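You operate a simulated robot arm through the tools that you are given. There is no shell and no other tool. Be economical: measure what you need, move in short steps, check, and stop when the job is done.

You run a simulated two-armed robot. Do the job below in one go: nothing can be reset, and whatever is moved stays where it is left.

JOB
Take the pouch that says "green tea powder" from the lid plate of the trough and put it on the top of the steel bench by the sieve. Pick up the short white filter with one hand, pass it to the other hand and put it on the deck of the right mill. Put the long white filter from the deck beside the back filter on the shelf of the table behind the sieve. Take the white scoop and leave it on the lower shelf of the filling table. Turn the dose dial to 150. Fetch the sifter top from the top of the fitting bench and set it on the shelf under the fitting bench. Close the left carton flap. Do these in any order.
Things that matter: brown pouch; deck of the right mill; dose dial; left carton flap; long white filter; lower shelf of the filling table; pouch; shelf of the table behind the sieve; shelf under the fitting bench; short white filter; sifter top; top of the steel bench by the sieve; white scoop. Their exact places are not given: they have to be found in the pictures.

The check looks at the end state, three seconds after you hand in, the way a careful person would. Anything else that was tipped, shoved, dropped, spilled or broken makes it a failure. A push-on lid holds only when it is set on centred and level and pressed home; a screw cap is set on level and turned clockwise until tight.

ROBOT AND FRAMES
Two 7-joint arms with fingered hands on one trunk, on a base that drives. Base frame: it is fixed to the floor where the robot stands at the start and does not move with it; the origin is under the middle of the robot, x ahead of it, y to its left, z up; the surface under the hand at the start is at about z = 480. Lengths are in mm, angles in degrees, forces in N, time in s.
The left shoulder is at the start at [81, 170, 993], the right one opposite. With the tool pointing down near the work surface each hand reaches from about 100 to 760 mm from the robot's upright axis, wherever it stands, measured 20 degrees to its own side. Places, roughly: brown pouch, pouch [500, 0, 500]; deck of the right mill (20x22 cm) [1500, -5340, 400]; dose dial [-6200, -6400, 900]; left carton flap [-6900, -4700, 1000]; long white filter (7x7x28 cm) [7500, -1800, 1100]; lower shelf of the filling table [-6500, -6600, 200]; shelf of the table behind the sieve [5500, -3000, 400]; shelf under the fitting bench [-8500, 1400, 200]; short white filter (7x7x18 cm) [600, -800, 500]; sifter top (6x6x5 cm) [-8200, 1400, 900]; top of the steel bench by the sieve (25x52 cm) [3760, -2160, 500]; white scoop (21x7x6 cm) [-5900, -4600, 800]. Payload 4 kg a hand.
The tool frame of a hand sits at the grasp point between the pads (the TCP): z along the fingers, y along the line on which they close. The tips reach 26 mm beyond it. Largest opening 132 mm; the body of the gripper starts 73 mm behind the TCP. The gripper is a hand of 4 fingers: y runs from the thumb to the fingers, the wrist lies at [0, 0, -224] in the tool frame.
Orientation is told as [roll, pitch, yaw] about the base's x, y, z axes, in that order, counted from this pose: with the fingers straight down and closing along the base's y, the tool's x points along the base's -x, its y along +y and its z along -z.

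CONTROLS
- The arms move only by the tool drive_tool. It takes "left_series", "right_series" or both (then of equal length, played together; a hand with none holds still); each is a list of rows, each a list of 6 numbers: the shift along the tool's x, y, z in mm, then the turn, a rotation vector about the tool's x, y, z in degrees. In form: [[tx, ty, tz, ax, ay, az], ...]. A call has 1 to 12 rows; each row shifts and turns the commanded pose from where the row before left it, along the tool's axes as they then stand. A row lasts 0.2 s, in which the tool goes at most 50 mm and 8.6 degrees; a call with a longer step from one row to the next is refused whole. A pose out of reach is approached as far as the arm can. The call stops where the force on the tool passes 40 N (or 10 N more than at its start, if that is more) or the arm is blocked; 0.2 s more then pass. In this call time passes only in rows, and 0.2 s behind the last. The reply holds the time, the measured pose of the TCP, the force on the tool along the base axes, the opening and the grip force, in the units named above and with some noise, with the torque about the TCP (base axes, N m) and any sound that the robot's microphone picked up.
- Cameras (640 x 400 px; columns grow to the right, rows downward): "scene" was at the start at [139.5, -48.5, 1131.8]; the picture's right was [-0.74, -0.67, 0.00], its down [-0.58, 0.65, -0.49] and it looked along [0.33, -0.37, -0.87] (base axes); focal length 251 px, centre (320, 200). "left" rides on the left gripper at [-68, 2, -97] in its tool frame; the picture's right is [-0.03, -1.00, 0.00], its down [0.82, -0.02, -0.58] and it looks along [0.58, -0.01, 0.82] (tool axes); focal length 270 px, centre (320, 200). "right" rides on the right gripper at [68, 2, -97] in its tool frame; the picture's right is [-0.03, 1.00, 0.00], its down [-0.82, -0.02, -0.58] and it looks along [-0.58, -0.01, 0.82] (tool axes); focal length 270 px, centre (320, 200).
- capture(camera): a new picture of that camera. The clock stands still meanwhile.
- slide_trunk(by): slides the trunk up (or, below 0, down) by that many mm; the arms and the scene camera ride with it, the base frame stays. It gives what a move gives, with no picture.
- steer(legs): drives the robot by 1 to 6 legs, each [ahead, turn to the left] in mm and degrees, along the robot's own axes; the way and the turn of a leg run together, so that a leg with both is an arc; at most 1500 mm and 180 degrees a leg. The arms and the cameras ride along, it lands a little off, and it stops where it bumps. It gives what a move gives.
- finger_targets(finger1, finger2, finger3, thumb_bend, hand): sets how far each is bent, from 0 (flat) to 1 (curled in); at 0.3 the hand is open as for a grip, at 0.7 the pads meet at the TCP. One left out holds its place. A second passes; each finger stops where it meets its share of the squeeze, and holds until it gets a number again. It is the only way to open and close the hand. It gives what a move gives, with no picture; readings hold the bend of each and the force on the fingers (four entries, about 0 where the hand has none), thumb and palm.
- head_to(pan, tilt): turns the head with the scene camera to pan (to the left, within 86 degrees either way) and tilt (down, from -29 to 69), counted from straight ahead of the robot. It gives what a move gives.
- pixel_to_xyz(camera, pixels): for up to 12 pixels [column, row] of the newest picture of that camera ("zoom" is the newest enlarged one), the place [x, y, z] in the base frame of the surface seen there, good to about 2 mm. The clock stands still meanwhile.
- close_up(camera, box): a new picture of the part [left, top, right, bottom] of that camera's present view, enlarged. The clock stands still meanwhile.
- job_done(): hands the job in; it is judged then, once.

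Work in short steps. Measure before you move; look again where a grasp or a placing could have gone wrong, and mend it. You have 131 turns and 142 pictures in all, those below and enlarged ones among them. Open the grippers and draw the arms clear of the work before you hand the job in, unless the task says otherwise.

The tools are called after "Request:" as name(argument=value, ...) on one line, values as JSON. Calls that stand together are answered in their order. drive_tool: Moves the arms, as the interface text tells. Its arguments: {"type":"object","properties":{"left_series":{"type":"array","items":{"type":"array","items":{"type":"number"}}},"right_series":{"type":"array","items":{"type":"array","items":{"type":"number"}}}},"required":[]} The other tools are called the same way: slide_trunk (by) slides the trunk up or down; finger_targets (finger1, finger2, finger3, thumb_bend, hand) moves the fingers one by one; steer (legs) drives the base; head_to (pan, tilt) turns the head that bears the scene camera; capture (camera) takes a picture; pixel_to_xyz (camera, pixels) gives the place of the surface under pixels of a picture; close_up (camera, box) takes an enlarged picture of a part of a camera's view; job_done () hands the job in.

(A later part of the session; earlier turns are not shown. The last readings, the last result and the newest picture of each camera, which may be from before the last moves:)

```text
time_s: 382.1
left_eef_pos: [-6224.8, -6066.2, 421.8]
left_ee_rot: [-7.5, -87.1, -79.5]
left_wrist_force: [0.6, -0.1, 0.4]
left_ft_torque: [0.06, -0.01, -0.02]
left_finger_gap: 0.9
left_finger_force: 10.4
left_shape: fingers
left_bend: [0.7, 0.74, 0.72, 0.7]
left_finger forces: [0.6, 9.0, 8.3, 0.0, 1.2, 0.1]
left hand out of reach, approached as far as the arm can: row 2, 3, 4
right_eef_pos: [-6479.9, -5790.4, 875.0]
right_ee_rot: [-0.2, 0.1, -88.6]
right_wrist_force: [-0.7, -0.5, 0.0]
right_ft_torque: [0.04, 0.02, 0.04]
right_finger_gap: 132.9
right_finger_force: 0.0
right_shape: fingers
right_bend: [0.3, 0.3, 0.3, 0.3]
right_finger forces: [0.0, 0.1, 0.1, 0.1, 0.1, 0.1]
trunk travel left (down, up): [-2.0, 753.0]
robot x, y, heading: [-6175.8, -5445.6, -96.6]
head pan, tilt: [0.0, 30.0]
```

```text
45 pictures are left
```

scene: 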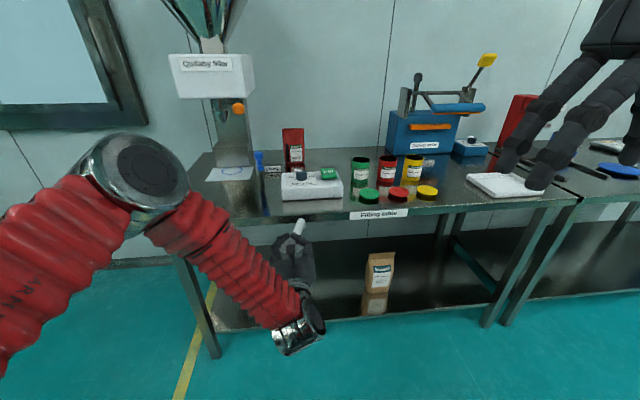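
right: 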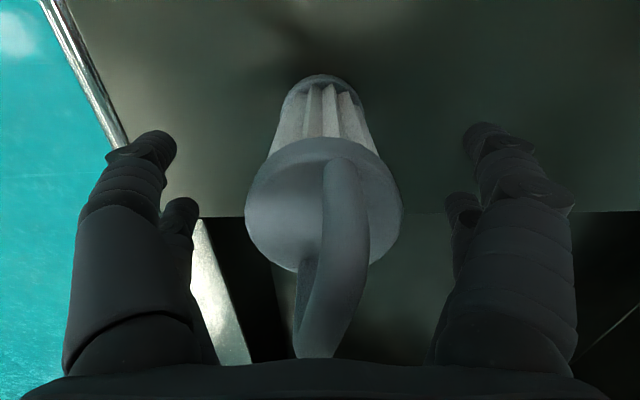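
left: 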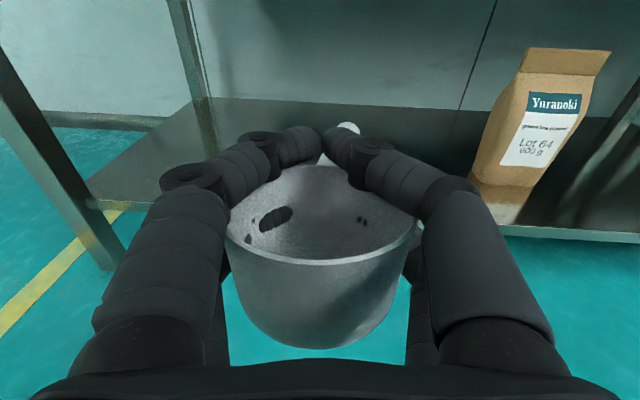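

The level wrist bottoms out at z≈422. I tilt the hand down 20° and lower further.

Request:
drive_tool(left_series=[[0, 0, 0, 0, 7, 0], [0, 0, 0, 0, 7, 0], [0, 0, 0, 0, 7, 0], [36, 0, 16, 0, 0, 0], [36, 0, 16, 0, 0, 0], [36, 0, 16, 0, 0, 0]])

Request:
capture(camera="scene")

```text
time_s: 383.4
left_eef_pos: [-6225.5, -6069.2, 303.1]
left_ee_rot: [-1.2, -66.6, -86.7]
left_wrist_force: [-0.1, -0.2, -0.3]
left_ft_torque: [0.03, 0.0, 0.0]
left_finger_gap: 1.4
left_finger_force: 9.4
left_shape: fingers
left_bend: [0.7, 0.75, 0.72, 0.7]
left_finger forces: [0.5, 8.8, 8.2, 0.0, 0.9, 0.1]
right_eef_pos: [-6480.1, -5791.1, 874.5]
right_ee_rot: [-0.1, 0.1, -88.5]
right_wrist_force: [-1.2, 0.4, -0.3]
right_ft_torque: [0.0, 0.01, -0.01]
right_finger_gap: 132.8
right_finger_force: 0.2
right_shape: fingers
right_bend: [0.3, 0.3, 0.3, 0.3]
right_finger forces: [0.1, 0.0, 0.0, 0.0, 0.1, 0.1]
trunk travel left (down, up): [-2.0, 753.0]
robot x, y, heading: [-6178.7, -5442.0, -96.8]
head pan, tilt: [0.0, 30.0]
```

```text
44 pictures are left
```

scene: 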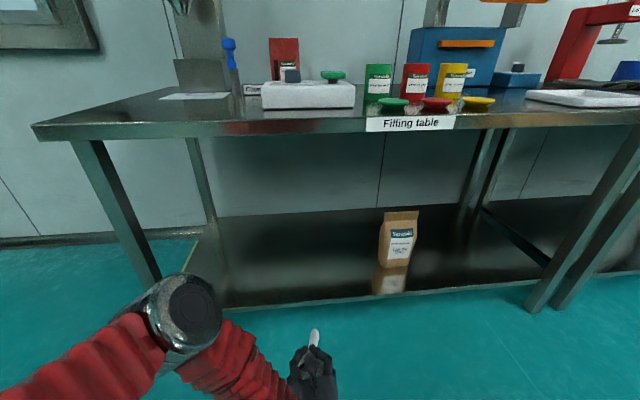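

Hand is at z 303, tilt 21°. I check elbow height before driving under the table top.

Request:
pixel_to_xyz(camera="scene", pixels=[[190, 305], [150, 300], [240, 340], [300, 300], [150, 265], [100, 140], [312, 345], [380, 280]])

Request:
steer(legs=[[250, 0]])

Request:
capture(camera="scene")

```text
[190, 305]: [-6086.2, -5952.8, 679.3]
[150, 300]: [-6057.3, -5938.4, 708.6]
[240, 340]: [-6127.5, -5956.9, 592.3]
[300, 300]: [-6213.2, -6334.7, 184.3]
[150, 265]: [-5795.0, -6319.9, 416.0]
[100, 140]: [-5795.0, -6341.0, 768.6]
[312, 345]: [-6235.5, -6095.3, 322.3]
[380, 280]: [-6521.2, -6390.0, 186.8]
```

```text
time_s: 385.3
left_eef_pos: [-6258.5, -6324.0, 302.9]
left_ee_rot: [-1.2, -66.6, -87.0]
left_wrist_force: [0.4, 0.4, -0.7]
left_ft_torque: [0.0, -0.05, -0.02]
left_finger_gap: 0.9
left_finger_force: 9.1
left_shape: fingers
left_bend: [0.7, 0.75, 0.72, 0.7]
left_finger forces: [0.4, 8.9, 8.3, 0.0, 1.1, 0.0]
right_eef_pos: [-6511.3, -6044.3, 875.1]
right_ee_rot: [-0.1, 0.1, -88.7]
right_wrist_force: [0.2, 0.8, -0.2]
right_ft_torque: [-0.05, 0.01, 0.02]
right_finger_gap: 133.0
right_finger_force: 0.0
right_shape: fingers
right_bend: [0.3, 0.3, 0.3, 0.3]
right_finger forces: [0.0, 0.0, 0.0, 0.0, 0.1, 0.0]
trunk travel left (down, up): [-2.0, 753.0]
robot x, y, heading: [-6206.3, -5696.3, -96.8]
head pan, tilt: [0.0, 30.0]
```

```text
43 pictures are left
```

scene: 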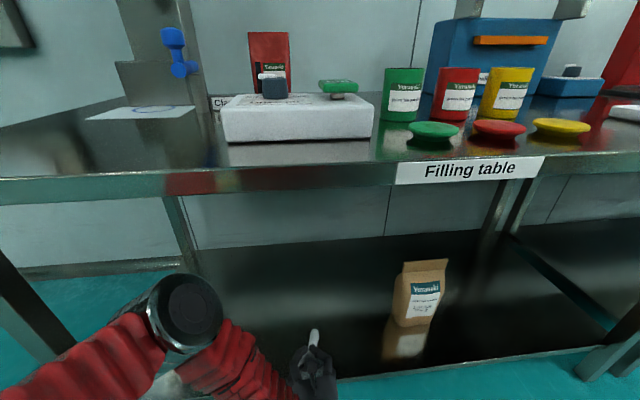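

Clear. I drive 125 further and then lower until the handle touches.

Request:
steer(legs=[[125, 0]])

Request:
drive_tool(left_series=[[18, 0, 8, 0, 0, 0], [18, 0, 8, 0, 0, 0], [9, 0, 4, 0, 0, 0]])

Request:
capture(camera="left")

```text
time_s: 386.6
left_eef_pos: [-6273.4, -6445.4, 305.1]
left_ee_rot: [-1.1, -66.8, -86.9]
left_wrist_force: [-0.5, 0.3, -0.6]
left_ft_torque: [0.0, 0.01, 0.0]
left_finger_gap: 1.3
left_finger_force: 9.6
left_shape: fingers
left_bend: [0.7, 0.75, 0.72, 0.7]
left_finger forces: [0.5, 8.8, 8.4, 0.1, 1.2, 0.0]
right_eef_pos: [-6527.8, -6166.5, 876.1]
right_ee_rot: [-0.1, 0.1, -88.6]
right_wrist_force: [0.1, -0.1, 0.2]
right_ft_torque: [-0.02, -0.02, -0.01]
right_finger_gap: 132.8
right_finger_force: 0.1
right_shape: fingers
right_bend: [0.3, 0.3, 0.3, 0.3]
right_finger forces: [0.1, 0.0, 0.1, 0.0, 0.0, 0.1]
trunk travel left (down, up): [-2.0, 753.0]
robot x, y, heading: [-6226.6, -5820.6, -96.7]
head pan, tilt: [0.0, 30.0]
```

```text
time_s: 387.4
left_eef_pos: [-6276.7, -6447.0, 260.1]
left_ee_rot: [-0.6, -66.4, -86.9]
left_wrist_force: [0.2, -0.6, 1.0]
left_ft_torque: [-0.05, -0.03, -0.01]
left_finger_gap: 1.0
left_finger_force: 5.6
left_shape: fingers
left_bend: [0.7, 0.76, 0.75, 0.7]
left_finger forces: [0.0, 4.5, 4.7, 0.0, 1.8, 0.1]
left hand out of reach, approached as far as the arm can: row 3
right_eef_pos: [-6525.8, -6164.6, 877.1]
right_ee_rot: [-0.1, 0.0, -88.8]
right_wrist_force: [0.1, -0.9, -0.4]
right_ft_torque: [-0.02, 0.04, 0.02]
right_finger_gap: 132.9
right_finger_force: 0.0
right_shape: fingers
right_bend: [0.3, 0.3, 0.3, 0.3]
right_finger forces: [0.0, 0.0, 0.0, 0.0, 0.1, 0.0]
trunk travel left (down, up): [-2.0, 753.0]
robot x, y, heading: [-6224.0, -5820.2, -96.8]
head pan, tilt: [0.0, 30.0]
```

```text
42 pictures are left
```

left: 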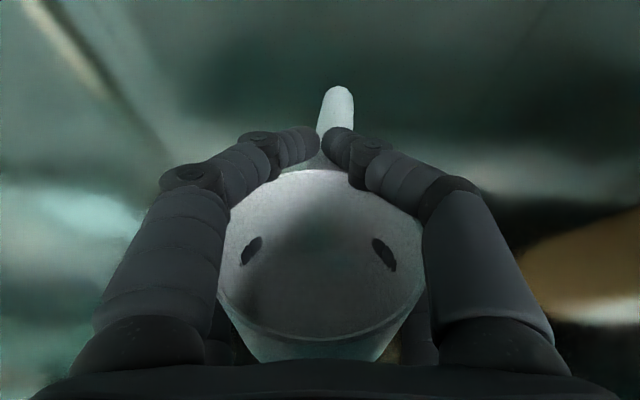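

The handle end rests on the shelf and the scoop is levelling. I tilt the hand 12° more and lower the bowl further.

Request:
drive_tool(left_series=[[0, 0, 0, 0, 6, 0], [0, 0, 0, 0, 6, 0], [8, 0, 6, 0, 0, 0], [8, 0, 6, 0, 0, 0]])

Request:
capture(camera="left")

Request:
close_up(camera="scene", box=[230, 240, 430, 400])

```text
time_s: 388.4
left_eef_pos: [-6278.4, -6447.5, 242.9]
left_ee_rot: [-0.8, -55.0, -87.1]
left_wrist_force: [-1.4, 2.6, 14.6]
left_ft_torque: [-1.6, 0.17, -0.14]
left_finger_gap: 5.2
left_finger_force: 28.2
left_shape: fingers
left_bend: [0.7, 0.76, 0.74, 0.7]
left_finger forces: [7.7, 14.1, 11.1, 0.0, 23.7, 0.0]
right_eef_pos: [-6526.4, -6164.4, 877.1]
right_ee_rot: [-0.2, -0.1, -88.6]
right_wrist_force: [0.3, 0.5, 0.5]
right_ft_torque: [0.01, -0.01, 0.03]
right_finger_gap: 133.1
right_finger_force: 0.1
right_shape: fingers
right_bend: [0.3, 0.3, 0.3, 0.3]
right_finger forces: [0.0, 0.0, 0.1, 0.1, 0.0, 0.1]
trunk travel left (down, up): [-2.0, 753.0]
robot x, y, heading: [-6222.6, -5819.8, -96.8]
head pan, tilt: [0.0, 30.0]
```

```text
41 pictures are left
```

left: 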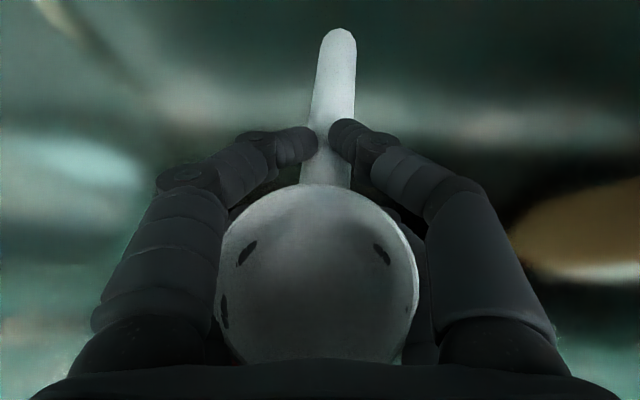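

```text
2.50 times, centred on (330, 320) of scene
```

zoom: 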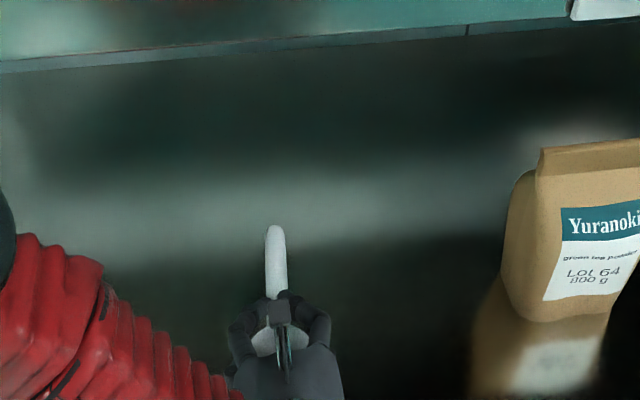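

The scoop is on the shelf, level. I open the hand and look.

Request:
finger_targets(hand="left", finger1=0.3, finger2=0.3, finger3=0.3, thumb_bend=0.3)

Request:
capture(camera="left")

```text
time_s: 389.4
left_eef_pos: [-6278.4, -6447.8, 240.7]
left_ee_rot: [-0.7, -54.7, -87.3]
left_wrist_force: [-0.3, 0.1, -0.3]
left_ft_torque: [0.03, 0.0, -0.02]
left_finger_gap: 132.2
left_finger_force: 0.2
left_shape: fingers
left_bend: [0.3, 0.3, 0.3, 0.3]
left_finger forces: [0.0, 0.0, 0.0, 0.0, 0.1, 0.0]
right_eef_pos: [-6526.3, -6165.6, 876.7]
right_ee_rot: [-0.1, 0.1, -88.7]
right_wrist_force: [0.2, 0.5, -0.3]
right_ft_torque: [0.0, 0.02, 0.02]
right_finger_gap: 133.0
right_finger_force: 0.0
right_shape: fingers
right_bend: [0.3, 0.3, 0.3, 0.3]
right_finger forces: [0.0, 0.0, 0.0, 0.1, 0.1, 0.0]
trunk travel left (down, up): [-2.0, 753.0]
robot x, y, heading: [-6220.6, -5820.6, -96.8]
head pan, tilt: [0.0, 30.0]
```

```text
39 pictures are left
```

left: 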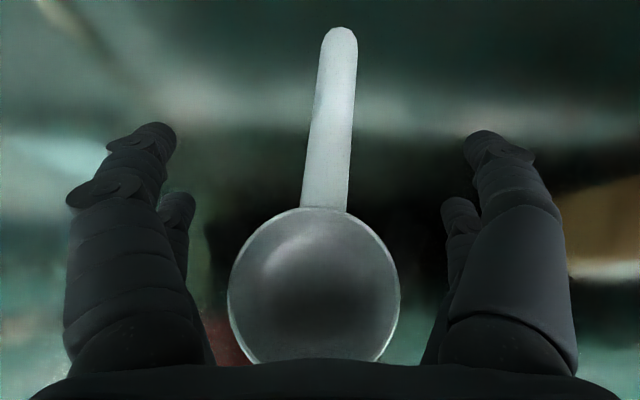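

The scoop lies on the shelf. I back out, raise the trunk, and look closely at the device with the dial.

Request:
steer(legs=[[-330, 0]])

Request:
slide_trunk(by=400)

Request:
head_to(pan=0, tilt=35)

Request:
capture(camera="scene")

```text
time_s: 391.6
left_eef_pos: [-6235.8, -6113.9, 241.2]
left_ee_rot: [-0.7, -54.7, -87.0]
left_wrist_force: [0.4, 0.2, 0.2]
left_ft_torque: [0.02, 0.02, -0.02]
left_finger_gap: 132.3
left_finger_force: 0.1
left_shape: fingers
left_bend: [0.3, 0.3, 0.3, 0.3]
left_finger forces: [0.1, 0.1, 0.0, 0.1, 0.0, 0.1]
right_eef_pos: [-6486.7, -5834.0, 875.8]
right_ee_rot: [-0.2, -0.1, -88.4]
right_wrist_force: [0.1, 0.4, -0.2]
right_ft_torque: [0.04, -0.02, 0.02]
right_finger_gap: 132.9
right_finger_force: 0.0
right_shape: fingers
right_bend: [0.3, 0.3, 0.3, 0.3]
right_finger forces: [0.1, 0.0, 0.0, 0.0, 0.1, 0.0]
trunk travel left (down, up): [-2.0, 753.0]
robot x, y, heading: [-6179.9, -5487.8, -96.3]
head pan, tilt: [0.0, 30.0]
```

```text
time_s: 395.4
left_eef_pos: [-6236.9, -6113.2, 640.8]
left_ee_rot: [-0.7, -54.7, -87.0]
left_wrist_force: [0.1, -0.1, 0.4]
left_ft_torque: [0.01, -0.02, -0.01]
left_finger_gap: 132.3
left_finger_force: 0.0
left_shape: fingers
left_bend: [0.3, 0.3, 0.3, 0.3]
left_finger forces: [0.0, 0.0, 0.1, 0.1, 0.0, 0.1]
right_eef_pos: [-6486.6, -5834.1, 1276.8]
right_ee_rot: [-0.1, 0.0, -88.3]
right_wrist_force: [0.0, -0.4, -0.4]
right_ft_torque: [0.0, 0.02, -0.04]
right_finger_gap: 133.1
right_finger_force: 0.1
right_shape: fingers
right_bend: [0.3, 0.3, 0.3, 0.3]
right_finger forces: [0.1, 0.0, 0.0, 0.1, 0.1, 0.0]
trunk travel left (down, up): [-402.0, 353.0]
robot x, y, heading: [-6180.5, -5486.5, -96.3]
head pan, tilt: [0.0, 30.0]
```

```text
time_s: 396.1
left_eef_pos: [-6235.7, -6114.8, 642.3]
left_ee_rot: [-0.8, -54.6, -87.0]
left_wrist_force: [-0.9, -1.0, -0.2]
left_ft_torque: [0.03, 0.0, 0.01]
left_finger_gap: 132.4
left_finger_force: 0.1
left_shape: fingers
left_bend: [0.3, 0.3, 0.3, 0.3]
left_finger forces: [0.1, 0.1, 0.0, 0.0, 0.1, 0.0]
right_eef_pos: [-6485.3, -5832.5, 1277.8]
right_ee_rot: [-0.1, 0.0, -88.4]
right_wrist_force: [0.0, 0.3, 0.8]
right_ft_torque: [0.02, -0.02, 0.03]
right_finger_gap: 132.9
right_finger_force: 0.0
right_shape: fingers
right_bend: [0.3, 0.3, 0.3, 0.3]
right_finger forces: [0.0, 0.1, 0.1, 0.0, 0.0, 0.1]
trunk travel left (down, up): [-402.0, 353.0]
robot x, y, heading: [-6181.1, -5483.2, -96.4]
head pan, tilt: [0.0, 35.0]
```

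```text
38 pictures are left
```

scene: 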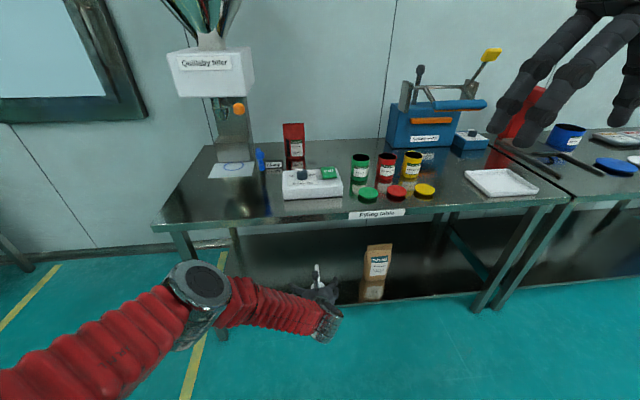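

The device with a dark knob is at (305,180). I zoom on it and measure the knob.

Request:
close_up(camera="scene", box=[278, 160, 346, 206])

Request:
pixel_to_xyz(camera="zoom", pixels=[[230, 130], [230, 175], [205, 150], [255, 150], [250, 130], [210, 130], [300, 200], [100, 200], [420, 130], [230, 115]])

Request:
close_up(camera="scene", box=[290, 165, 318, 185])

```text
8.70 times, centred on (312, 183) of scene
```

zoom: 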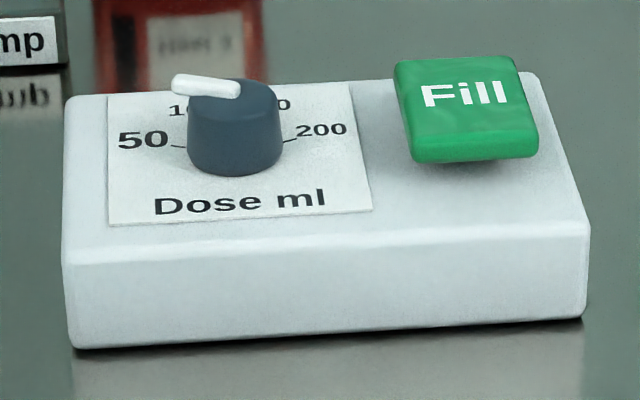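

```text
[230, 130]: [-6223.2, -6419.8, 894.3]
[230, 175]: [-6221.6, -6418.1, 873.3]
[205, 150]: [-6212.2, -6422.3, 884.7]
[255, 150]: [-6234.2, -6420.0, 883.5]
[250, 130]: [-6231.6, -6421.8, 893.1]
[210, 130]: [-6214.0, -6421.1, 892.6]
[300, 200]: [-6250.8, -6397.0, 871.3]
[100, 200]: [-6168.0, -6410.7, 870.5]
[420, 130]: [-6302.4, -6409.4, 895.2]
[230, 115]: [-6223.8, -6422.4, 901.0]
```

```text
16.00 times, centred on (304, 175) of scene
```

zoom: 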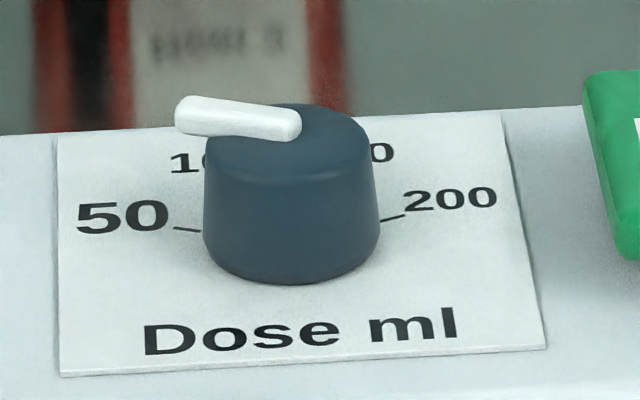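

The pointer seems to stand at 50, and 150 lies clockwise. I measure ticks and pointer exactly, then tuck the left arm, pre-rotate the right hand 45°, and drive to the table.

Request:
pixel_to_xyz(camera="zoom", pixels=[[183, 112], [295, 125], [177, 228], [200, 231], [384, 220], [404, 214], [122, 216], [450, 199], [180, 163], [382, 153], [240, 118], [288, 275]])

Request:
drive_tool(left_series=[[0, 15, -30, 0, 7.5, 0], [0, 15, -30, 0, 7.5, 0], [0, 15, -30, 0, 7.5, 0], [0, 15, -30, 0, 7.5, 0], [0, 15, -30, 0, 7.5, 0], [0, 15, -30, 0, 7.5, 0], [0, 15, -30, 0, 7.5, 0], [45, 15, 0, 0, 0, 0], [45, 15, 0, 0, 0, 0], [45, 15, 0, 0, 0, 0], [40, 15, 0, 0, 0, 0], [40, 15, 0, 0, 0, 0]], right_series=[[0, 0, 0, 0, 0, -7.5], [0, 0, 0, 0, 0, -7.5], [0, 0, 0, 0, 0, -7.5], [0, 0, 0, 0, 0, -7.5], [0, 0, 0, 0, 0, -7.5], [0, 0, 0, 0, 0, -7.5], [0, 0, 0, 0, 0, 0], [0, 0, 0, 0, 0, 0], [0, 0, 0, 0, 0, 0], [0, 0, 0, 0, 0, 0], [0, 0, 0, 0, 0, 0], [0, 0, 0, 0, 0, 0]])

Request:
finger_targets(hand="right", finger1=0.42, finger2=0.42, finger3=0.42, thumb_bend=0.42)

Request:
slide_trunk(by=-100)

Request:
steer(legs=[[0, 8], [360, 0], [0, 10]])

Request:
capture(camera="scene")

```text
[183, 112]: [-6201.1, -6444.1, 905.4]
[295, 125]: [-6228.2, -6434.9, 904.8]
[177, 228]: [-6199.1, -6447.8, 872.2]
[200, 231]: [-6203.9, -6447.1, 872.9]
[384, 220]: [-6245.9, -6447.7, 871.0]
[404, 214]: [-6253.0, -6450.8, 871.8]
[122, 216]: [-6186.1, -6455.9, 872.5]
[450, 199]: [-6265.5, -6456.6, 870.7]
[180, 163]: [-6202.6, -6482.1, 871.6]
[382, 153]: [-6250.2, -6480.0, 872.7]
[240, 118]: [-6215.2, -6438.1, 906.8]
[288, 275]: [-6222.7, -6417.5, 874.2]
```

```text
time_s: 398.7
left_eef_pos: [-6066.1, -5782.7, 803.3]
left_ee_rot: [-0.6, -2.3, -87.6]
left_wrist_force: [-0.5, -0.1, 0.3]
left_ft_torque: [0.01, -0.03, 0.02]
left_finger_gap: 132.4
left_finger_force: 0.0
left_shape: fingers
left_bend: [0.3, 0.3, 0.3, 0.3]
left_finger forces: [0.0, 0.0, 0.1, 0.1, 0.1, 0.0]
right_eef_pos: [-6485.8, -5832.6, 1277.7]
right_ee_rot: [0.0, 0.1, -43.4]
right_wrist_force: [1.2, -0.5, 0.7]
right_ft_torque: [-0.03, -0.02, -0.01]
right_finger_gap: 133.0
right_finger_force: 0.1
right_shape: fingers
right_bend: [0.3, 0.3, 0.3, 0.3]
right_finger forces: [0.1, 0.0, 0.0, 0.0, 0.0, 0.0]
trunk travel left (down, up): [-402.0, 353.0]
robot x, y, heading: [-6180.9, -5483.8, -96.6]
head pan, tilt: [0.0, 35.0]
```

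```text
time_s: 399.7
left_eef_pos: [-6066.2, -5783.6, 801.4]
left_ee_rot: [-0.3, -2.3, -87.6]
left_wrist_force: [0.0, 0.5, 0.3]
left_ft_torque: [-0.01, 0.0, 0.01]
left_finger_gap: 132.5
left_finger_force: 0.0
left_shape: fingers
left_bend: [0.3, 0.3, 0.3, 0.3]
left_finger forces: [0.1, 0.0, 0.0, 0.0, 0.0, 0.0]
right_eef_pos: [-6487.1, -5832.6, 1276.2]
right_ee_rot: [0.0, 0.1, -43.5]
right_wrist_force: [-0.2, -0.2, 0.3]
right_ft_torque: [-0.01, 0.0, -0.06]
right_finger_gap: 93.7
right_finger_force: 0.0
right_shape: fingers
right_bend: [0.42, 0.42, 0.42, 0.42]
right_finger forces: [0.0, 0.1, 0.1, 0.0, 0.0, 0.0]
trunk travel left (down, up): [-402.0, 353.0]
robot x, y, heading: [-6183.3, -5486.3, -96.6]
head pan, tilt: [0.0, 35.0]
```

```text
time_s: 401.0
left_eef_pos: [-6068.9, -5782.5, 703.6]
left_ee_rot: [-0.4, -2.3, -87.7]
left_wrist_force: [0.0, 0.0, -0.5]
left_ft_torque: [-0.01, 0.02, 0.0]
left_finger_gap: 132.6
left_finger_force: 0.0
left_shape: fingers
left_bend: [0.3, 0.3, 0.3, 0.3]
left_finger forces: [0.0, 0.0, 0.0, 0.1, 0.0, 0.1]
right_eef_pos: [-6486.6, -5833.4, 1177.6]
right_ee_rot: [-0.1, 0.1, -43.5]
right_wrist_force: [-0.1, 0.4, 0.4]
right_ft_torque: [-0.04, 0.0, -0.03]
right_finger_gap: 93.7
right_finger_force: 0.1
right_shape: fingers
right_bend: [0.42, 0.42, 0.42, 0.42]
right_finger forces: [0.0, 0.1, 0.1, 0.0, 0.0, 0.0]
trunk travel left (down, up): [-302.0, 453.0]
robot x, y, heading: [-6182.2, -5484.4, -96.6]
head pan, tilt: [0.0, 35.0]
```

```text
time_s: 404.8
left_eef_pos: [-5974.0, -6089.8, 703.1]
left_ee_rot: [-0.3, -2.2, -69.7]
left_wrist_force: [0.0, 0.2, 0.2]
left_ft_torque: [0.01, 0.01, 0.0]
left_finger_gap: 132.4
left_finger_force: 0.1
left_shape: fingers
left_bend: [0.3, 0.3, 0.3, 0.3]
left_finger forces: [0.0, 0.0, 0.0, 0.0, 0.0, 0.0]
right_eef_pos: [-6356.3, -6265.3, 1177.7]
right_ee_rot: [0.0, 0.1, -25.5]
right_wrist_force: [-0.4, -0.4, -0.2]
right_ft_torque: [0.03, 0.01, -0.04]
right_finger_gap: 93.8
right_finger_force: 0.0
right_shape: fingers
right_bend: [0.42, 0.42, 0.42, 0.42]
right_finger forces: [0.1, 0.0, 0.0, 0.1, 0.0, 0.0]
trunk travel left (down, up): [-302.0, 453.0]
robot x, y, heading: [-6181.2, -5844.1, -78.6]
head pan, tilt: [0.0, 35.0]
```

```text
35 pictures are left
```

scene: 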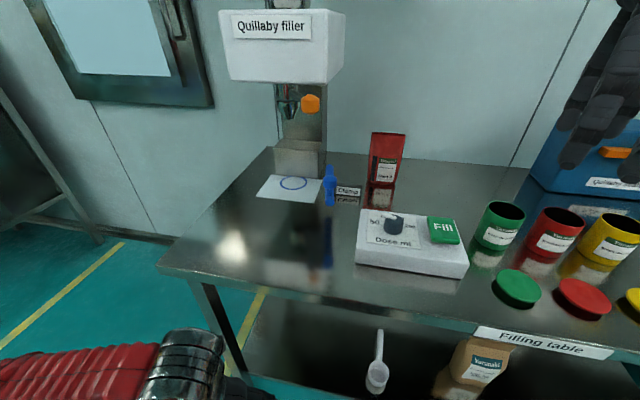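

Centre of the knob ≈(-6225,-6439); 50 at ≈158°, 150 at ≈67° in its face, so a 90° clockwise turn is needed. I bring the right hand over it.

Request:
drive_tool(right_series=[[-38.5, -20.1, 0, 0, 0, 0], [-38.5, -20.1, 0, 0, 0, 0], [-38.5, -20.1, 0, 0, 0, 0], [-38.5, -20.1, 0, 0, 0, 0], [-38.6, -20.2, 0, 0, 0, 0], [0, 0, 48, 0, 0, 0], [0, 0, 48, 0, 0, 0], [0, 0, 47, 0, 0, 0], [0, 0, 47, 0, 0, 0]])

Request:
capture(camera="right")

Request:
pixel_to_xyz(camera="right", pixels=[[320, 130], [300, 130], [340, 130], [320, 110], [320, 150]])

```text
time_s: 406.8
left_eef_pos: [-5974.6, -6091.0, 705.0]
left_ee_rot: [-0.5, -2.1, -69.8]
left_wrist_force: [0.2, -0.7, 0.2]
left_ft_torque: [0.02, 0.04, -0.03]
left_finger_gap: 132.8
left_finger_force: 0.1
left_shape: fingers
left_bend: [0.3, 0.3, 0.3, 0.3]
left_finger forces: [0.0, 0.1, 0.0, 0.1, 0.0, 0.1]
right_eef_pos: [-6271.4, -6405.6, 969.2]
right_ee_rot: [0.1, 0.0, -25.7]
right_wrist_force: [0.0, -0.8, -0.2]
right_ft_torque: [0.03, 0.01, 0.01]
right_finger_gap: 93.1
right_finger_force: 0.1
right_shape: fingers
right_bend: [0.42, 0.42, 0.42, 0.42]
right_finger forces: [0.1, 0.0, 0.0, 0.0, 0.0, 0.0]
right hand out of reach, approached as far as the arm can: row 4, 5
trunk travel left (down, up): [-302.0, 453.0]
robot x, y, heading: [-6180.7, -5844.2, -78.4]
head pan, tilt: [0.0, 35.0]
```

```text
34 pictures are left
```

right: 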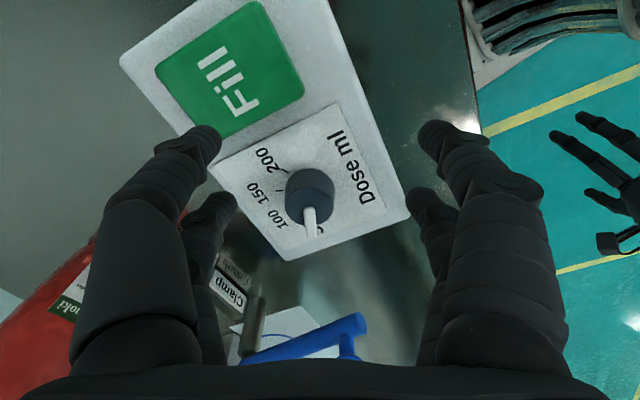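

```text
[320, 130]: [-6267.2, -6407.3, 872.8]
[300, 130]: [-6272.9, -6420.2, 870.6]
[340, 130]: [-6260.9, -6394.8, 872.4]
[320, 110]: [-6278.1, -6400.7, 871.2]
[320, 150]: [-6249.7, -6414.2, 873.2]
```

The hand stopped 57 mm short (knob at (310,190) instead of ~(322,141)). I use the base: turn 4° left and 27 ahead, then look.

Request:
steer(legs=[[0, 4], [27, 0]])

Request:
capture(camera="right")

Request:
pixel_to_xyz(camera="right", pixels=[[320, 141], [310, 141], [330, 141], [320, 120], [320, 155], [300, 155], [340, 155]])

```text
time_s: 408.1
left_eef_pos: [-5950.2, -6103.6, 703.2]
left_ee_rot: [-0.5, -2.1, -65.8]
left_wrist_force: [0.9, -0.2, -0.9]
left_ft_torque: [0.03, -0.02, 0.01]
left_finger_gap: 132.8
left_finger_force: 0.1
left_shape: fingers
left_bend: [0.3, 0.3, 0.3, 0.3]
left_finger forces: [0.0, 0.1, 0.0, 0.1, 0.0, 0.1]
right_eef_pos: [-6224.7, -6437.6, 968.5]
right_ee_rot: [0.1, 0.2, -21.5]
right_wrist_force: [0.2, -0.5, 0.0]
right_ft_torque: [0.05, 0.02, 0.01]
right_finger_gap: 93.5
right_finger_force: 0.1
right_shape: fingers
right_bend: [0.42, 0.42, 0.42, 0.42]
right_finger forces: [0.0, 0.0, 0.0, 0.0, 0.1, 0.0]
trunk travel left (down, up): [-302.0, 453.0]
robot x, y, heading: [-6176.1, -5871.0, -74.9]
head pan, tilt: [0.0, 35.0]
```

```text
33 pictures are left
```

right: 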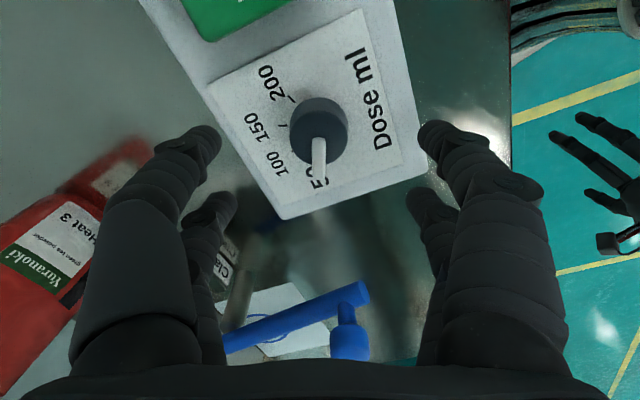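

```text
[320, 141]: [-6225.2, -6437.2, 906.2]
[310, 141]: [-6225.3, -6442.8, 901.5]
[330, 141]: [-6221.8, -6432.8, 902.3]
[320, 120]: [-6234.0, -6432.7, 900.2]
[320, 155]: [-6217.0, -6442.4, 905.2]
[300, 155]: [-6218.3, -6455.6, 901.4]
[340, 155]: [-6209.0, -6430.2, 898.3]
```

The knob is centred at (320,130). I descend to z≈900 and close on it.

Request:
pixel_to_xyz(camera="right", pixels=[[350, 300], [270, 330], [345, 340], [60, 270]])

Request:
drive_tool(right_series=[[0, 0, 30, 0, 0, 0], [0, 0, 25, 0, 0, 0], [0, 0, 13, 0, 0, 0]])

Request:
finger_targets(hand="right", finger1=0.7, finger2=0.7, finger3=0.7, thumb_bend=0.7)

Request:
capture(camera="right")

```text
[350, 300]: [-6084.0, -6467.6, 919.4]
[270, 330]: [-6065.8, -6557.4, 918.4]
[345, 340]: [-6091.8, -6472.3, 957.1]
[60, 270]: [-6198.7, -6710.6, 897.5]
```

```text
time_s: 408.9
left_eef_pos: [-5950.3, -6100.9, 704.6]
left_ee_rot: [-0.4, -2.2, -65.7]
left_wrist_force: [-0.4, -0.1, 0.9]
left_ft_torque: [-0.02, -0.02, 0.0]
left_finger_gap: 132.7
left_finger_force: 0.1
left_shape: fingers
left_bend: [0.3, 0.3, 0.3, 0.3]
left_finger forces: [0.1, 0.0, 0.0, 0.0, 0.1, 0.1]
right_eef_pos: [-6226.0, -6435.5, 901.4]
right_ee_rot: [0.0, 0.1, -21.6]
right_wrist_force: [0.0, -0.4, 0.5]
right_ft_torque: [-0.04, -0.02, 0.0]
right_finger_gap: 93.4
right_finger_force: 0.1
right_shape: fingers
right_bend: [0.42, 0.42, 0.42, 0.42]
right_finger forces: [0.0, 0.0, 0.1, 0.0, 0.0, 0.1]
trunk travel left (down, up): [-302.0, 453.0]
robot x, y, heading: [-6175.8, -5868.6, -75.0]
head pan, tilt: [0.0, 35.0]
```

```text
time_s: 409.9
left_eef_pos: [-5951.0, -6102.1, 703.7]
left_ee_rot: [-0.3, -2.3, -65.6]
left_wrist_force: [-0.3, 0.2, -0.2]
left_ft_torque: [-0.01, -0.02, -0.01]
left_finger_gap: 132.6
left_finger_force: 0.0
left_shape: fingers
left_bend: [0.3, 0.3, 0.3, 0.3]
left_finger forces: [0.0, 0.0, 0.1, 0.0, 0.0, 0.0]
right_eef_pos: [-6226.4, -6435.9, 902.7]
right_ee_rot: [0.1, 0.1, -21.6]
right_wrist_force: [-1.5, -5.8, -0.8]
right_ft_torque: [-0.12, 0.01, -0.01]
right_finger_gap: 16.9
right_finger_force: 11.3
right_shape: fingers
right_bend: [0.66, 0.63, 0.62, 0.67]
right_finger forces: [3.3, 5.9, 6.5, 0.1, 6.6, 0.0]
trunk travel left (down, up): [-302.0, 453.0]
robot x, y, heading: [-6173.7, -5867.4, -74.9]
head pan, tilt: [0.0, 35.0]
```

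```text
32 pictures are left
```

right: 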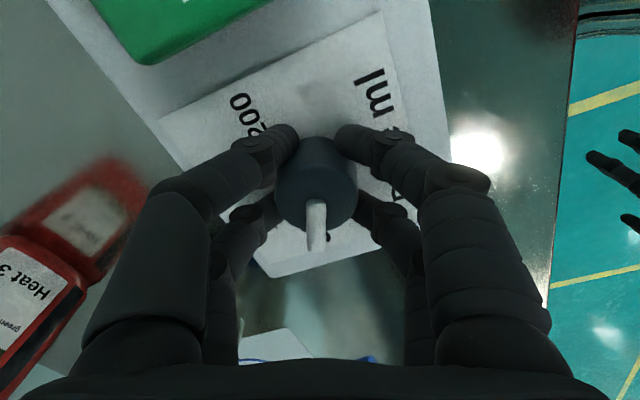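

Firm four-finger grip on the knob. I turn 90° clockwise (seen from above).

Request:
drive_tool(right_series=[[0, 0, 0, 0, 0, 7.5], [0, 0, 0, 0, 0, 7.5], [0, 0, 0, 0, 0, 7.5], [0, 0, 0, 0, 0, 7.5], [0, 0, 0, 0, 0, 7.5], [0, 0, 0, 0, 0, 7.5], [0, 0, 0, 0, 0, 7.5], [0, 0, 0, 0, 0, 7.5], [0, 0, 0, 0, 0, 7.5], [0, 0, 0, 0, 0, 7.5], [0, 0, 0, 0, 0, 7.5], [0, 0, 0, 0, 0, 7.5]])

Request:
capture(camera="right")

Request:
close_up(camera="scene", box=[350, 190, 480, 280])

```text
time_s: 412.5
left_eef_pos: [-5950.8, -6102.3, 705.3]
left_ee_rot: [-0.4, -2.2, -65.7]
left_wrist_force: [-0.6, -0.8, -0.5]
left_ft_torque: [0.0, 0.02, 0.02]
left_finger_gap: 132.7
left_finger_force: 0.1
left_shape: fingers
left_bend: [0.3, 0.3, 0.3, 0.3]
left_finger forces: [0.1, 0.0, 0.0, 0.0, 0.1, 0.1]
right_eef_pos: [-6225.4, -6436.3, 901.6]
right_ee_rot: [-0.1, 0.1, -111.8]
right_wrist_force: [4.4, -4.9, -1.1]
right_ft_torque: [-0.12, -0.19, 0.04]
right_finger_gap: 15.6
right_finger_force: 12.7
right_shape: fingers
right_bend: [0.65, 0.63, 0.63, 0.68]
right_finger forces: [5.9, 9.8, 5.3, 0.0, 3.4, 0.0]
trunk travel left (down, up): [-302.0, 453.0]
robot x, y, heading: [-6176.0, -5869.6, -74.7]
head pan, tilt: [0.0, 35.0]
```

```text
31 pictures are left
```

right: 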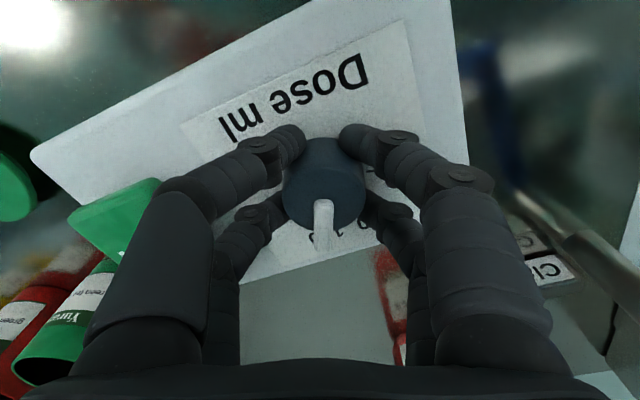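

```text
4.44 times, centred on (415, 235) of scene
```

zoom: 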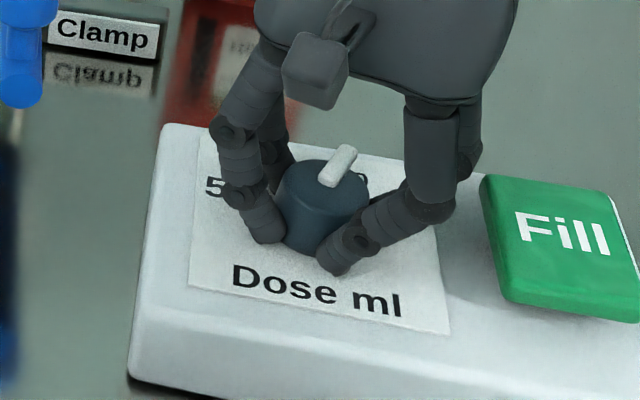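

Pointer now points toward 150. I open slightly, lift clear and read the dial.

Request:
finger_targets(hand="right", finger1=0.55, finger2=0.55, finger3=0.55, thumb_bend=0.55)

Request:
drive_tool(right_series=[[0, 0, -30, 0, 0, 0], [0, 0, -40, 0, 0, 0], [0, 0, -45, 0, 0, 0], [0, 0, -45, 0, 0, 0]])

Request:
close_up(camera="scene", box=[375, 200, 445, 250])

Request:
capture(camera="right")

```text
time_s: 413.5
left_eef_pos: [-5950.9, -6100.7, 704.1]
left_ee_rot: [-0.3, -2.3, -65.8]
left_wrist_force: [0.4, 0.0, -0.6]
left_ft_torque: [0.0, 0.02, 0.04]
left_finger_gap: 132.6
left_finger_force: 0.0
left_shape: fingers
left_bend: [0.3, 0.3, 0.3, 0.3]
left_finger forces: [0.1, 0.1, 0.0, 0.1, 0.1, 0.0]
right_eef_pos: [-6223.1, -6435.0, 902.4]
right_ee_rot: [0.0, -0.1, -111.7]
right_wrist_force: [-1.4, 1.1, 3.9]
right_ft_torque: [0.0, -0.03, 0.04]
right_finger_gap: 47.6
right_finger_force: 1.9
right_shape: fingers
right_bend: [0.56, 0.56, 0.55, 0.55]
right_finger forces: [1.7, 1.0, 1.0, 0.1, 0.0, 0.0]
trunk travel left (down, up): [-302.0, 453.0]
robot x, y, heading: [-6176.8, -5870.9, -74.8]
head pan, tilt: [0.0, 35.0]
```

```text
time_s: 414.5
left_eef_pos: [-5951.1, -6100.7, 703.0]
left_ee_rot: [-0.4, -2.1, -65.6]
left_wrist_force: [-0.7, 1.0, 0.3]
left_ft_torque: [0.01, -0.03, 0.0]
left_finger_gap: 132.8
left_finger_force: 0.1
left_shape: fingers
left_bend: [0.3, 0.3, 0.3, 0.3]
left_finger forces: [0.0, 0.0, 0.1, 0.1, 0.0, 0.1]
right_eef_pos: [-6223.4, -6434.9, 1062.2]
right_ee_rot: [-0.1, -0.1, -111.6]
right_wrist_force: [-0.3, -0.1, -0.2]
right_ft_torque: [0.03, -0.02, 0.01]
right_finger_gap: 48.9
right_finger_force: 0.0
right_shape: fingers
right_bend: [0.55, 0.55, 0.55, 0.55]
right_finger forces: [0.0, 0.0, 0.0, 0.0, 0.1, 0.1]
trunk travel left (down, up): [-302.0, 453.0]
robot x, y, heading: [-6177.5, -5868.9, -75.0]
head pan, tilt: [0.0, 35.0]
```

```text
8.00 times, centred on (410, 225) of scene
```

zoom: 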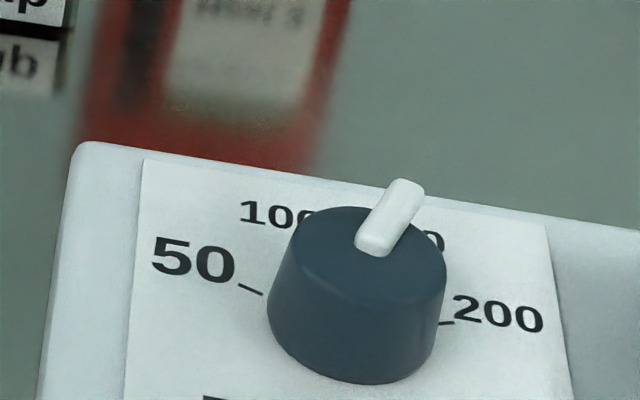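

```text
28 pictures are left
```

right: 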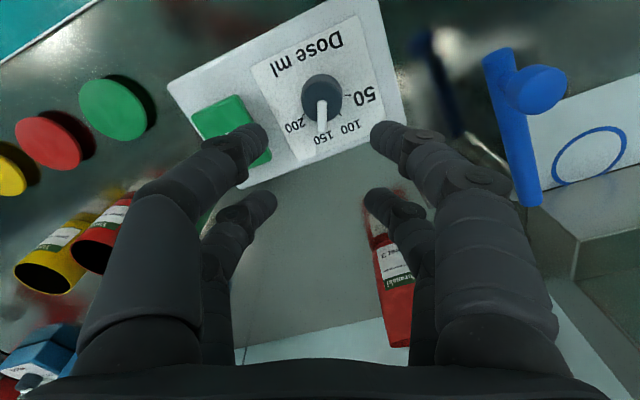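

The pointer stands at 150. Now the flap: I tuck the right hand, close its fingers, and drive round the east end of the packing table to its north side, then look.

Request:
drive_tool(right_series=[[36, -27, 0, 0, 0, 0], [36, -27, 0, 0, 0, 0], [36, -27, 0, 0, 0, 0], [36, -27, 0, 0, 0, 0], [0, 0, 0, 0, 0, -7.4], [0, 0, 0, 0, 0, -7.4], [0, 0, 0, 0, 0, -7.4], [0, 0, 0, 0, 0, -7.4], [0, 0, 0, 0, 0, -7.4]])

Request:
finger_targets(hand="right", finger1=0.68, finger2=0.68, finger3=0.68, thumb_bend=0.68)

Request:
steer(legs=[[-250, 0], [0, 38]])

Request:
steer(legs=[[0, 38], [950, 0]])

Request:
steer(legs=[[200, 40]])

Request:
steer(legs=[[200, 40], [1200, 0]])

Request:
steer(legs=[[300, 40]])

Request:
steer(legs=[[300, 38], [1250, 0]])

Request:
head_to(pan=40, tilt=25)

Request:
capture(camera="scene")

```text
time_s: 416.5
left_eef_pos: [-5950.3, -6101.8, 704.4]
left_ee_rot: [-0.4, -2.2, -65.7]
left_wrist_force: [-0.4, 0.2, 0.0]
left_ft_torque: [-0.01, -0.01, -0.05]
left_finger_gap: 132.8
left_finger_force: 0.0
left_shape: fingers
left_bend: [0.3, 0.3, 0.3, 0.3]
left_finger forces: [0.0, 0.0, 0.0, 0.0, 0.0, 0.0]
right_eef_pos: [-6271.2, -6263.0, 1062.7]
right_ee_rot: [-0.1, 0.0, -74.5]
right_wrist_force: [0.0, 0.2, 0.0]
right_ft_torque: [0.01, 0.0, 0.02]
right_finger_gap: 48.4
right_finger_force: 0.0
right_shape: fingers
right_bend: [0.55, 0.55, 0.55, 0.55]
right_finger forces: [0.1, 0.0, 0.1, 0.0, 0.0, 0.0]
trunk travel left (down, up): [-302.0, 453.0]
robot x, y, heading: [-6175.0, -5873.5, -74.5]
head pan, tilt: [0.0, 35.0]
```

```text
time_s: 417.5
left_eef_pos: [-5950.6, -6101.5, 705.5]
left_ee_rot: [-0.4, -2.2, -65.8]
left_wrist_force: [1.0, -0.2, 0.7]
left_ft_torque: [0.01, 0.02, -0.02]
left_finger_gap: 132.6
left_finger_force: 0.0
left_shape: fingers
left_bend: [0.3, 0.3, 0.3, 0.3]
left_finger forces: [0.0, 0.1, 0.1, 0.0, 0.1, 0.1]
right_eef_pos: [-6270.2, -6263.1, 1062.8]
right_ee_rot: [-0.1, 0.0, -74.6]
right_wrist_force: [0.3, -0.1, 0.1]
right_ft_torque: [0.02, 0.0, -0.02]
right_finger_gap: 7.8
right_finger_force: 0.0
right_shape: fingers
right_bend: [0.68, 0.68, 0.68, 0.68]
right_finger forces: [0.0, 0.0, 0.1, 0.0, 0.0, 0.1]
trunk travel left (down, up): [-302.0, 453.0]
robot x, y, heading: [-6175.3, -5873.3, -74.8]
head pan, tilt: [0.0, 35.0]
```

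```text
time_s: 421.3
left_eef_pos: [-5914.6, -5681.5, 699.7]
left_ee_rot: [-0.1, -1.5, -27.7]
left_wrist_force: [-0.4, 0.1, -0.2]
left_ft_torque: [0.04, -0.01, -0.02]
left_finger_gap: 132.8
left_finger_force: 0.0
left_shape: fingers
left_bend: [0.3, 0.3, 0.3, 0.3]
left_finger forces: [0.0, 0.1, 0.1, 0.0, 0.0, 0.0]
right_eef_pos: [-6073.9, -6001.4, 1062.0]
right_ee_rot: [-0.1, 0.1, -36.7]
right_wrist_force: [-0.1, 0.3, 0.0]
right_ft_torque: [-0.02, 0.01, -0.03]
right_finger_gap: 7.9
right_finger_force: 0.1
right_shape: fingers
right_bend: [0.68, 0.68, 0.68, 0.68]
right_finger forces: [0.0, 0.0, 0.0, 0.0, 0.0, 0.1]
trunk travel left (down, up): [-302.0, 453.0]
robot x, y, heading: [-6264.2, -5665.3, -37.1]
head pan, tilt: [0.0, 35.0]
```

```text
time_s: 423.9
left_eef_pos: [-5965.4, -5467.9, 699.1]
left_ee_rot: [0.0, -0.9, 10.2]
left_wrist_force: [0.8, -0.2, 0.2]
left_ft_torque: [0.08, 0.1, -0.02]
left_finger_gap: 133.3
left_finger_force: 0.1
left_shape: fingers
left_bend: [0.3, 0.3, 0.3, 0.3]
left_finger forces: [0.0, 0.0, 0.0, 0.1, 0.1, 0.1]
right_eef_pos: [-5897.4, -5814.1, 1059.8]
right_ee_rot: [0.6, 0.7, 1.6]
right_wrist_force: [0.7, -1.3, 0.2]
right_ft_torque: [0.05, 0.1, 0.0]
right_finger_gap: 7.0
right_finger_force: 0.0
right_shape: fingers
right_bend: [0.68, 0.68, 0.68, 0.68]
right_finger forces: [0.1, 0.1, 0.0, 0.1, 0.0, 0.0]
trunk travel left (down, up): [-302.0, 453.0]
robot x, y, heading: [-6258.5, -5696.6, 0.5]
head pan, tilt: [0.0, 35.0]
stopped in leg 1: the robot was blocked; the commanded pose is now the measured one
```

```text
time_s: 426.9
left_eef_pos: [-6003.2, -5265.0, 699.4]
left_ee_rot: [0.1, -0.8, 50.6]
left_wrist_force: [0.5, 0.1, -0.2]
left_ft_torque: [-0.02, 0.03, 0.0]
left_finger_gap: 133.0
left_finger_force: 0.1
left_shape: fingers
left_bend: [0.3, 0.3, 0.3, 0.3]
left_finger forces: [0.0, 0.0, 0.0, 0.1, 0.1, 0.0]
right_eef_pos: [-5726.4, -5486.9, 1062.9]
right_ee_rot: [0.1, 0.4, 41.7]
right_wrist_force: [0.1, 0.7, 1.1]
right_ft_torque: [-0.05, 0.04, -0.02]
right_finger_gap: 7.0
right_finger_force: 0.1
right_shape: fingers
right_bend: [0.68, 0.68, 0.68, 0.68]
right_finger forces: [0.0, 0.1, 0.1, 0.0, 0.0, 0.0]
trunk travel left (down, up): [-302.0, 453.0]
robot x, y, heading: [-6057.2, -5650.7, 40.9]
head pan, tilt: [0.0, 35.0]
stopped in leg 1: the robot was blocked; the commanded pose is now the measured one
```

```text
time_s: 429.2
left_eef_pos: [-6150.1, -5153.6, 703.7]
left_ee_rot: [0.1, -0.9, 87.1]
left_wrist_force: [-0.9, 0.2, 1.8]
left_ft_torque: [0.01, 0.03, -0.04]
left_finger_gap: 133.1
left_finger_force: 0.0
left_shape: fingers
left_bend: [0.3, 0.3, 0.3, 0.3]
left_finger forces: [0.0, 0.0, 0.0, 0.1, 0.0, 0.0]
right_eef_pos: [-5809.7, -5164.2, 1058.2]
right_ee_rot: [7.1, 3.0, 77.6]
right_wrist_force: [-0.1, -0.2, -0.7]
right_ft_torque: [-0.01, -0.01, 0.0]
right_finger_gap: 6.9
right_finger_force: 0.1
right_shape: fingers
right_bend: [0.68, 0.68, 0.68, 0.68]
right_finger forces: [0.0, 0.0, 0.1, 0.0, 0.0, 0.0]
trunk travel left (down, up): [-302.0, 453.0]
robot x, y, heading: [-5932.3, -5500.8, 79.2]
head pan, tilt: [0.0, 35.0]
stopped in leg 1: the force on the tool passed its limit at 92 N (the readings are from after the stop); the commanded pose is now the measured one
```

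```text
time_s: 431.3
left_eef_pos: [-6288.0, -5131.0, 702.4]
left_ee_rot: [-0.5, -1.2, 115.5]
left_wrist_force: [-0.4, -1.9, 0.0]
left_ft_torque: [0.14, -0.02, 0.0]
left_finger_gap: 133.1
left_finger_force: 0.1
left_shape: fingers
left_bend: [0.3, 0.3, 0.3, 0.3]
left_finger forces: [0.0, 0.0, 0.0, 0.1, 0.0, 0.1]
right_eef_pos: [-5952.3, -4960.8, 1081.1]
right_ee_rot: [12.0, 0.5, 98.7]
right_wrist_force: [-0.9, -2.3, 0.2]
right_ft_torque: [0.2, -0.03, -0.05]
right_finger_gap: 7.2
right_finger_force: 0.1
right_shape: fingers
right_bend: [0.68, 0.68, 0.68, 0.68]
right_finger forces: [0.0, 0.1, 0.0, 0.1, 0.0, 0.1]
trunk travel left (down, up): [-302.0, 453.0]
robot x, y, heading: [-5921.7, -5322.0, 104.5]
head pan, tilt: [0.0, 35.0]
stopped in leg 1: the robot was blocked; the commanded pose is now the measured one
```

```text
time_s: 432.0
left_eef_pos: [-6288.6, -5125.5, 702.7]
left_ee_rot: [-0.4, -1.0, 115.4]
left_wrist_force: [0.3, -0.2, 1.1]
left_ft_torque: [0.03, -0.02, 0.0]
left_finger_gap: 133.3
left_finger_force: 0.0
left_shape: fingers
left_bend: [0.3, 0.3, 0.3, 0.3]
left_finger forces: [0.0, 0.0, 0.0, 0.1, 0.0, 0.1]
right_eef_pos: [-5954.1, -4956.4, 1075.1]
right_ee_rot: [12.4, 1.8, 99.1]
right_wrist_force: [0.3, -0.6, -0.2]
right_ft_torque: [0.03, 0.0, 0.04]
right_finger_gap: 6.9
right_finger_force: 0.0
right_shape: fingers
right_bend: [0.68, 0.68, 0.68, 0.68]
right_finger forces: [0.0, 0.0, 0.1, 0.0, 0.0, 0.0]
trunk travel left (down, up): [-302.0, 453.0]
robot x, y, heading: [-5917.7, -5326.9, 104.5]
head pan, tilt: [0.0, 35.0]
stopped in leg 1: the robot was blocked; the commanded pose is now the measured one
```

```text
time_s: 433.1
left_eef_pos: [-6287.7, -5125.3, 703.6]
left_ee_rot: [-0.4, -1.0, 115.5]
left_wrist_force: [0.8, -0.2, 0.1]
left_ft_torque: [-0.01, -0.03, 0.03]
left_finger_gap: 133.3
left_finger_force: 0.2
left_shape: fingers
left_bend: [0.3, 0.3, 0.3, 0.3]
left_finger forces: [0.1, 0.0, 0.0, 0.0, 0.0, 0.0]
right_eef_pos: [-5953.7, -4956.7, 1073.8]
right_ee_rot: [12.4, 1.9, 99.0]
right_wrist_force: [-0.8, 0.5, 0.2]
right_ft_torque: [0.03, 0.0, -0.03]
right_finger_gap: 6.9
right_finger_force: 0.1
right_shape: fingers
right_bend: [0.68, 0.68, 0.68, 0.68]
right_finger forces: [0.0, 0.0, 0.0, 0.0, 0.1, 0.0]
trunk travel left (down, up): [-302.0, 453.0]
robot x, y, heading: [-5917.3, -5320.2, 104.6]
head pan, tilt: [40.0, 25.0]
```

```text
27 pictures are left
```

scene: 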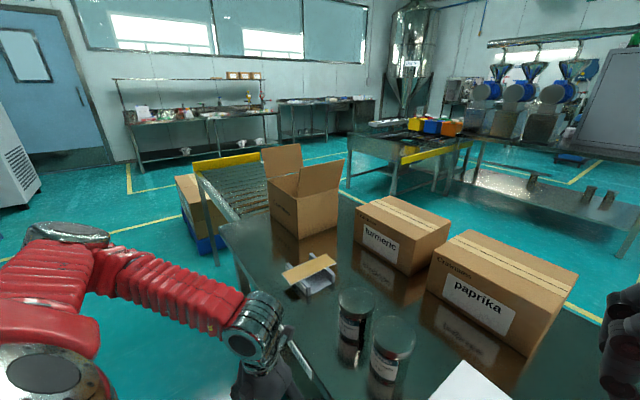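

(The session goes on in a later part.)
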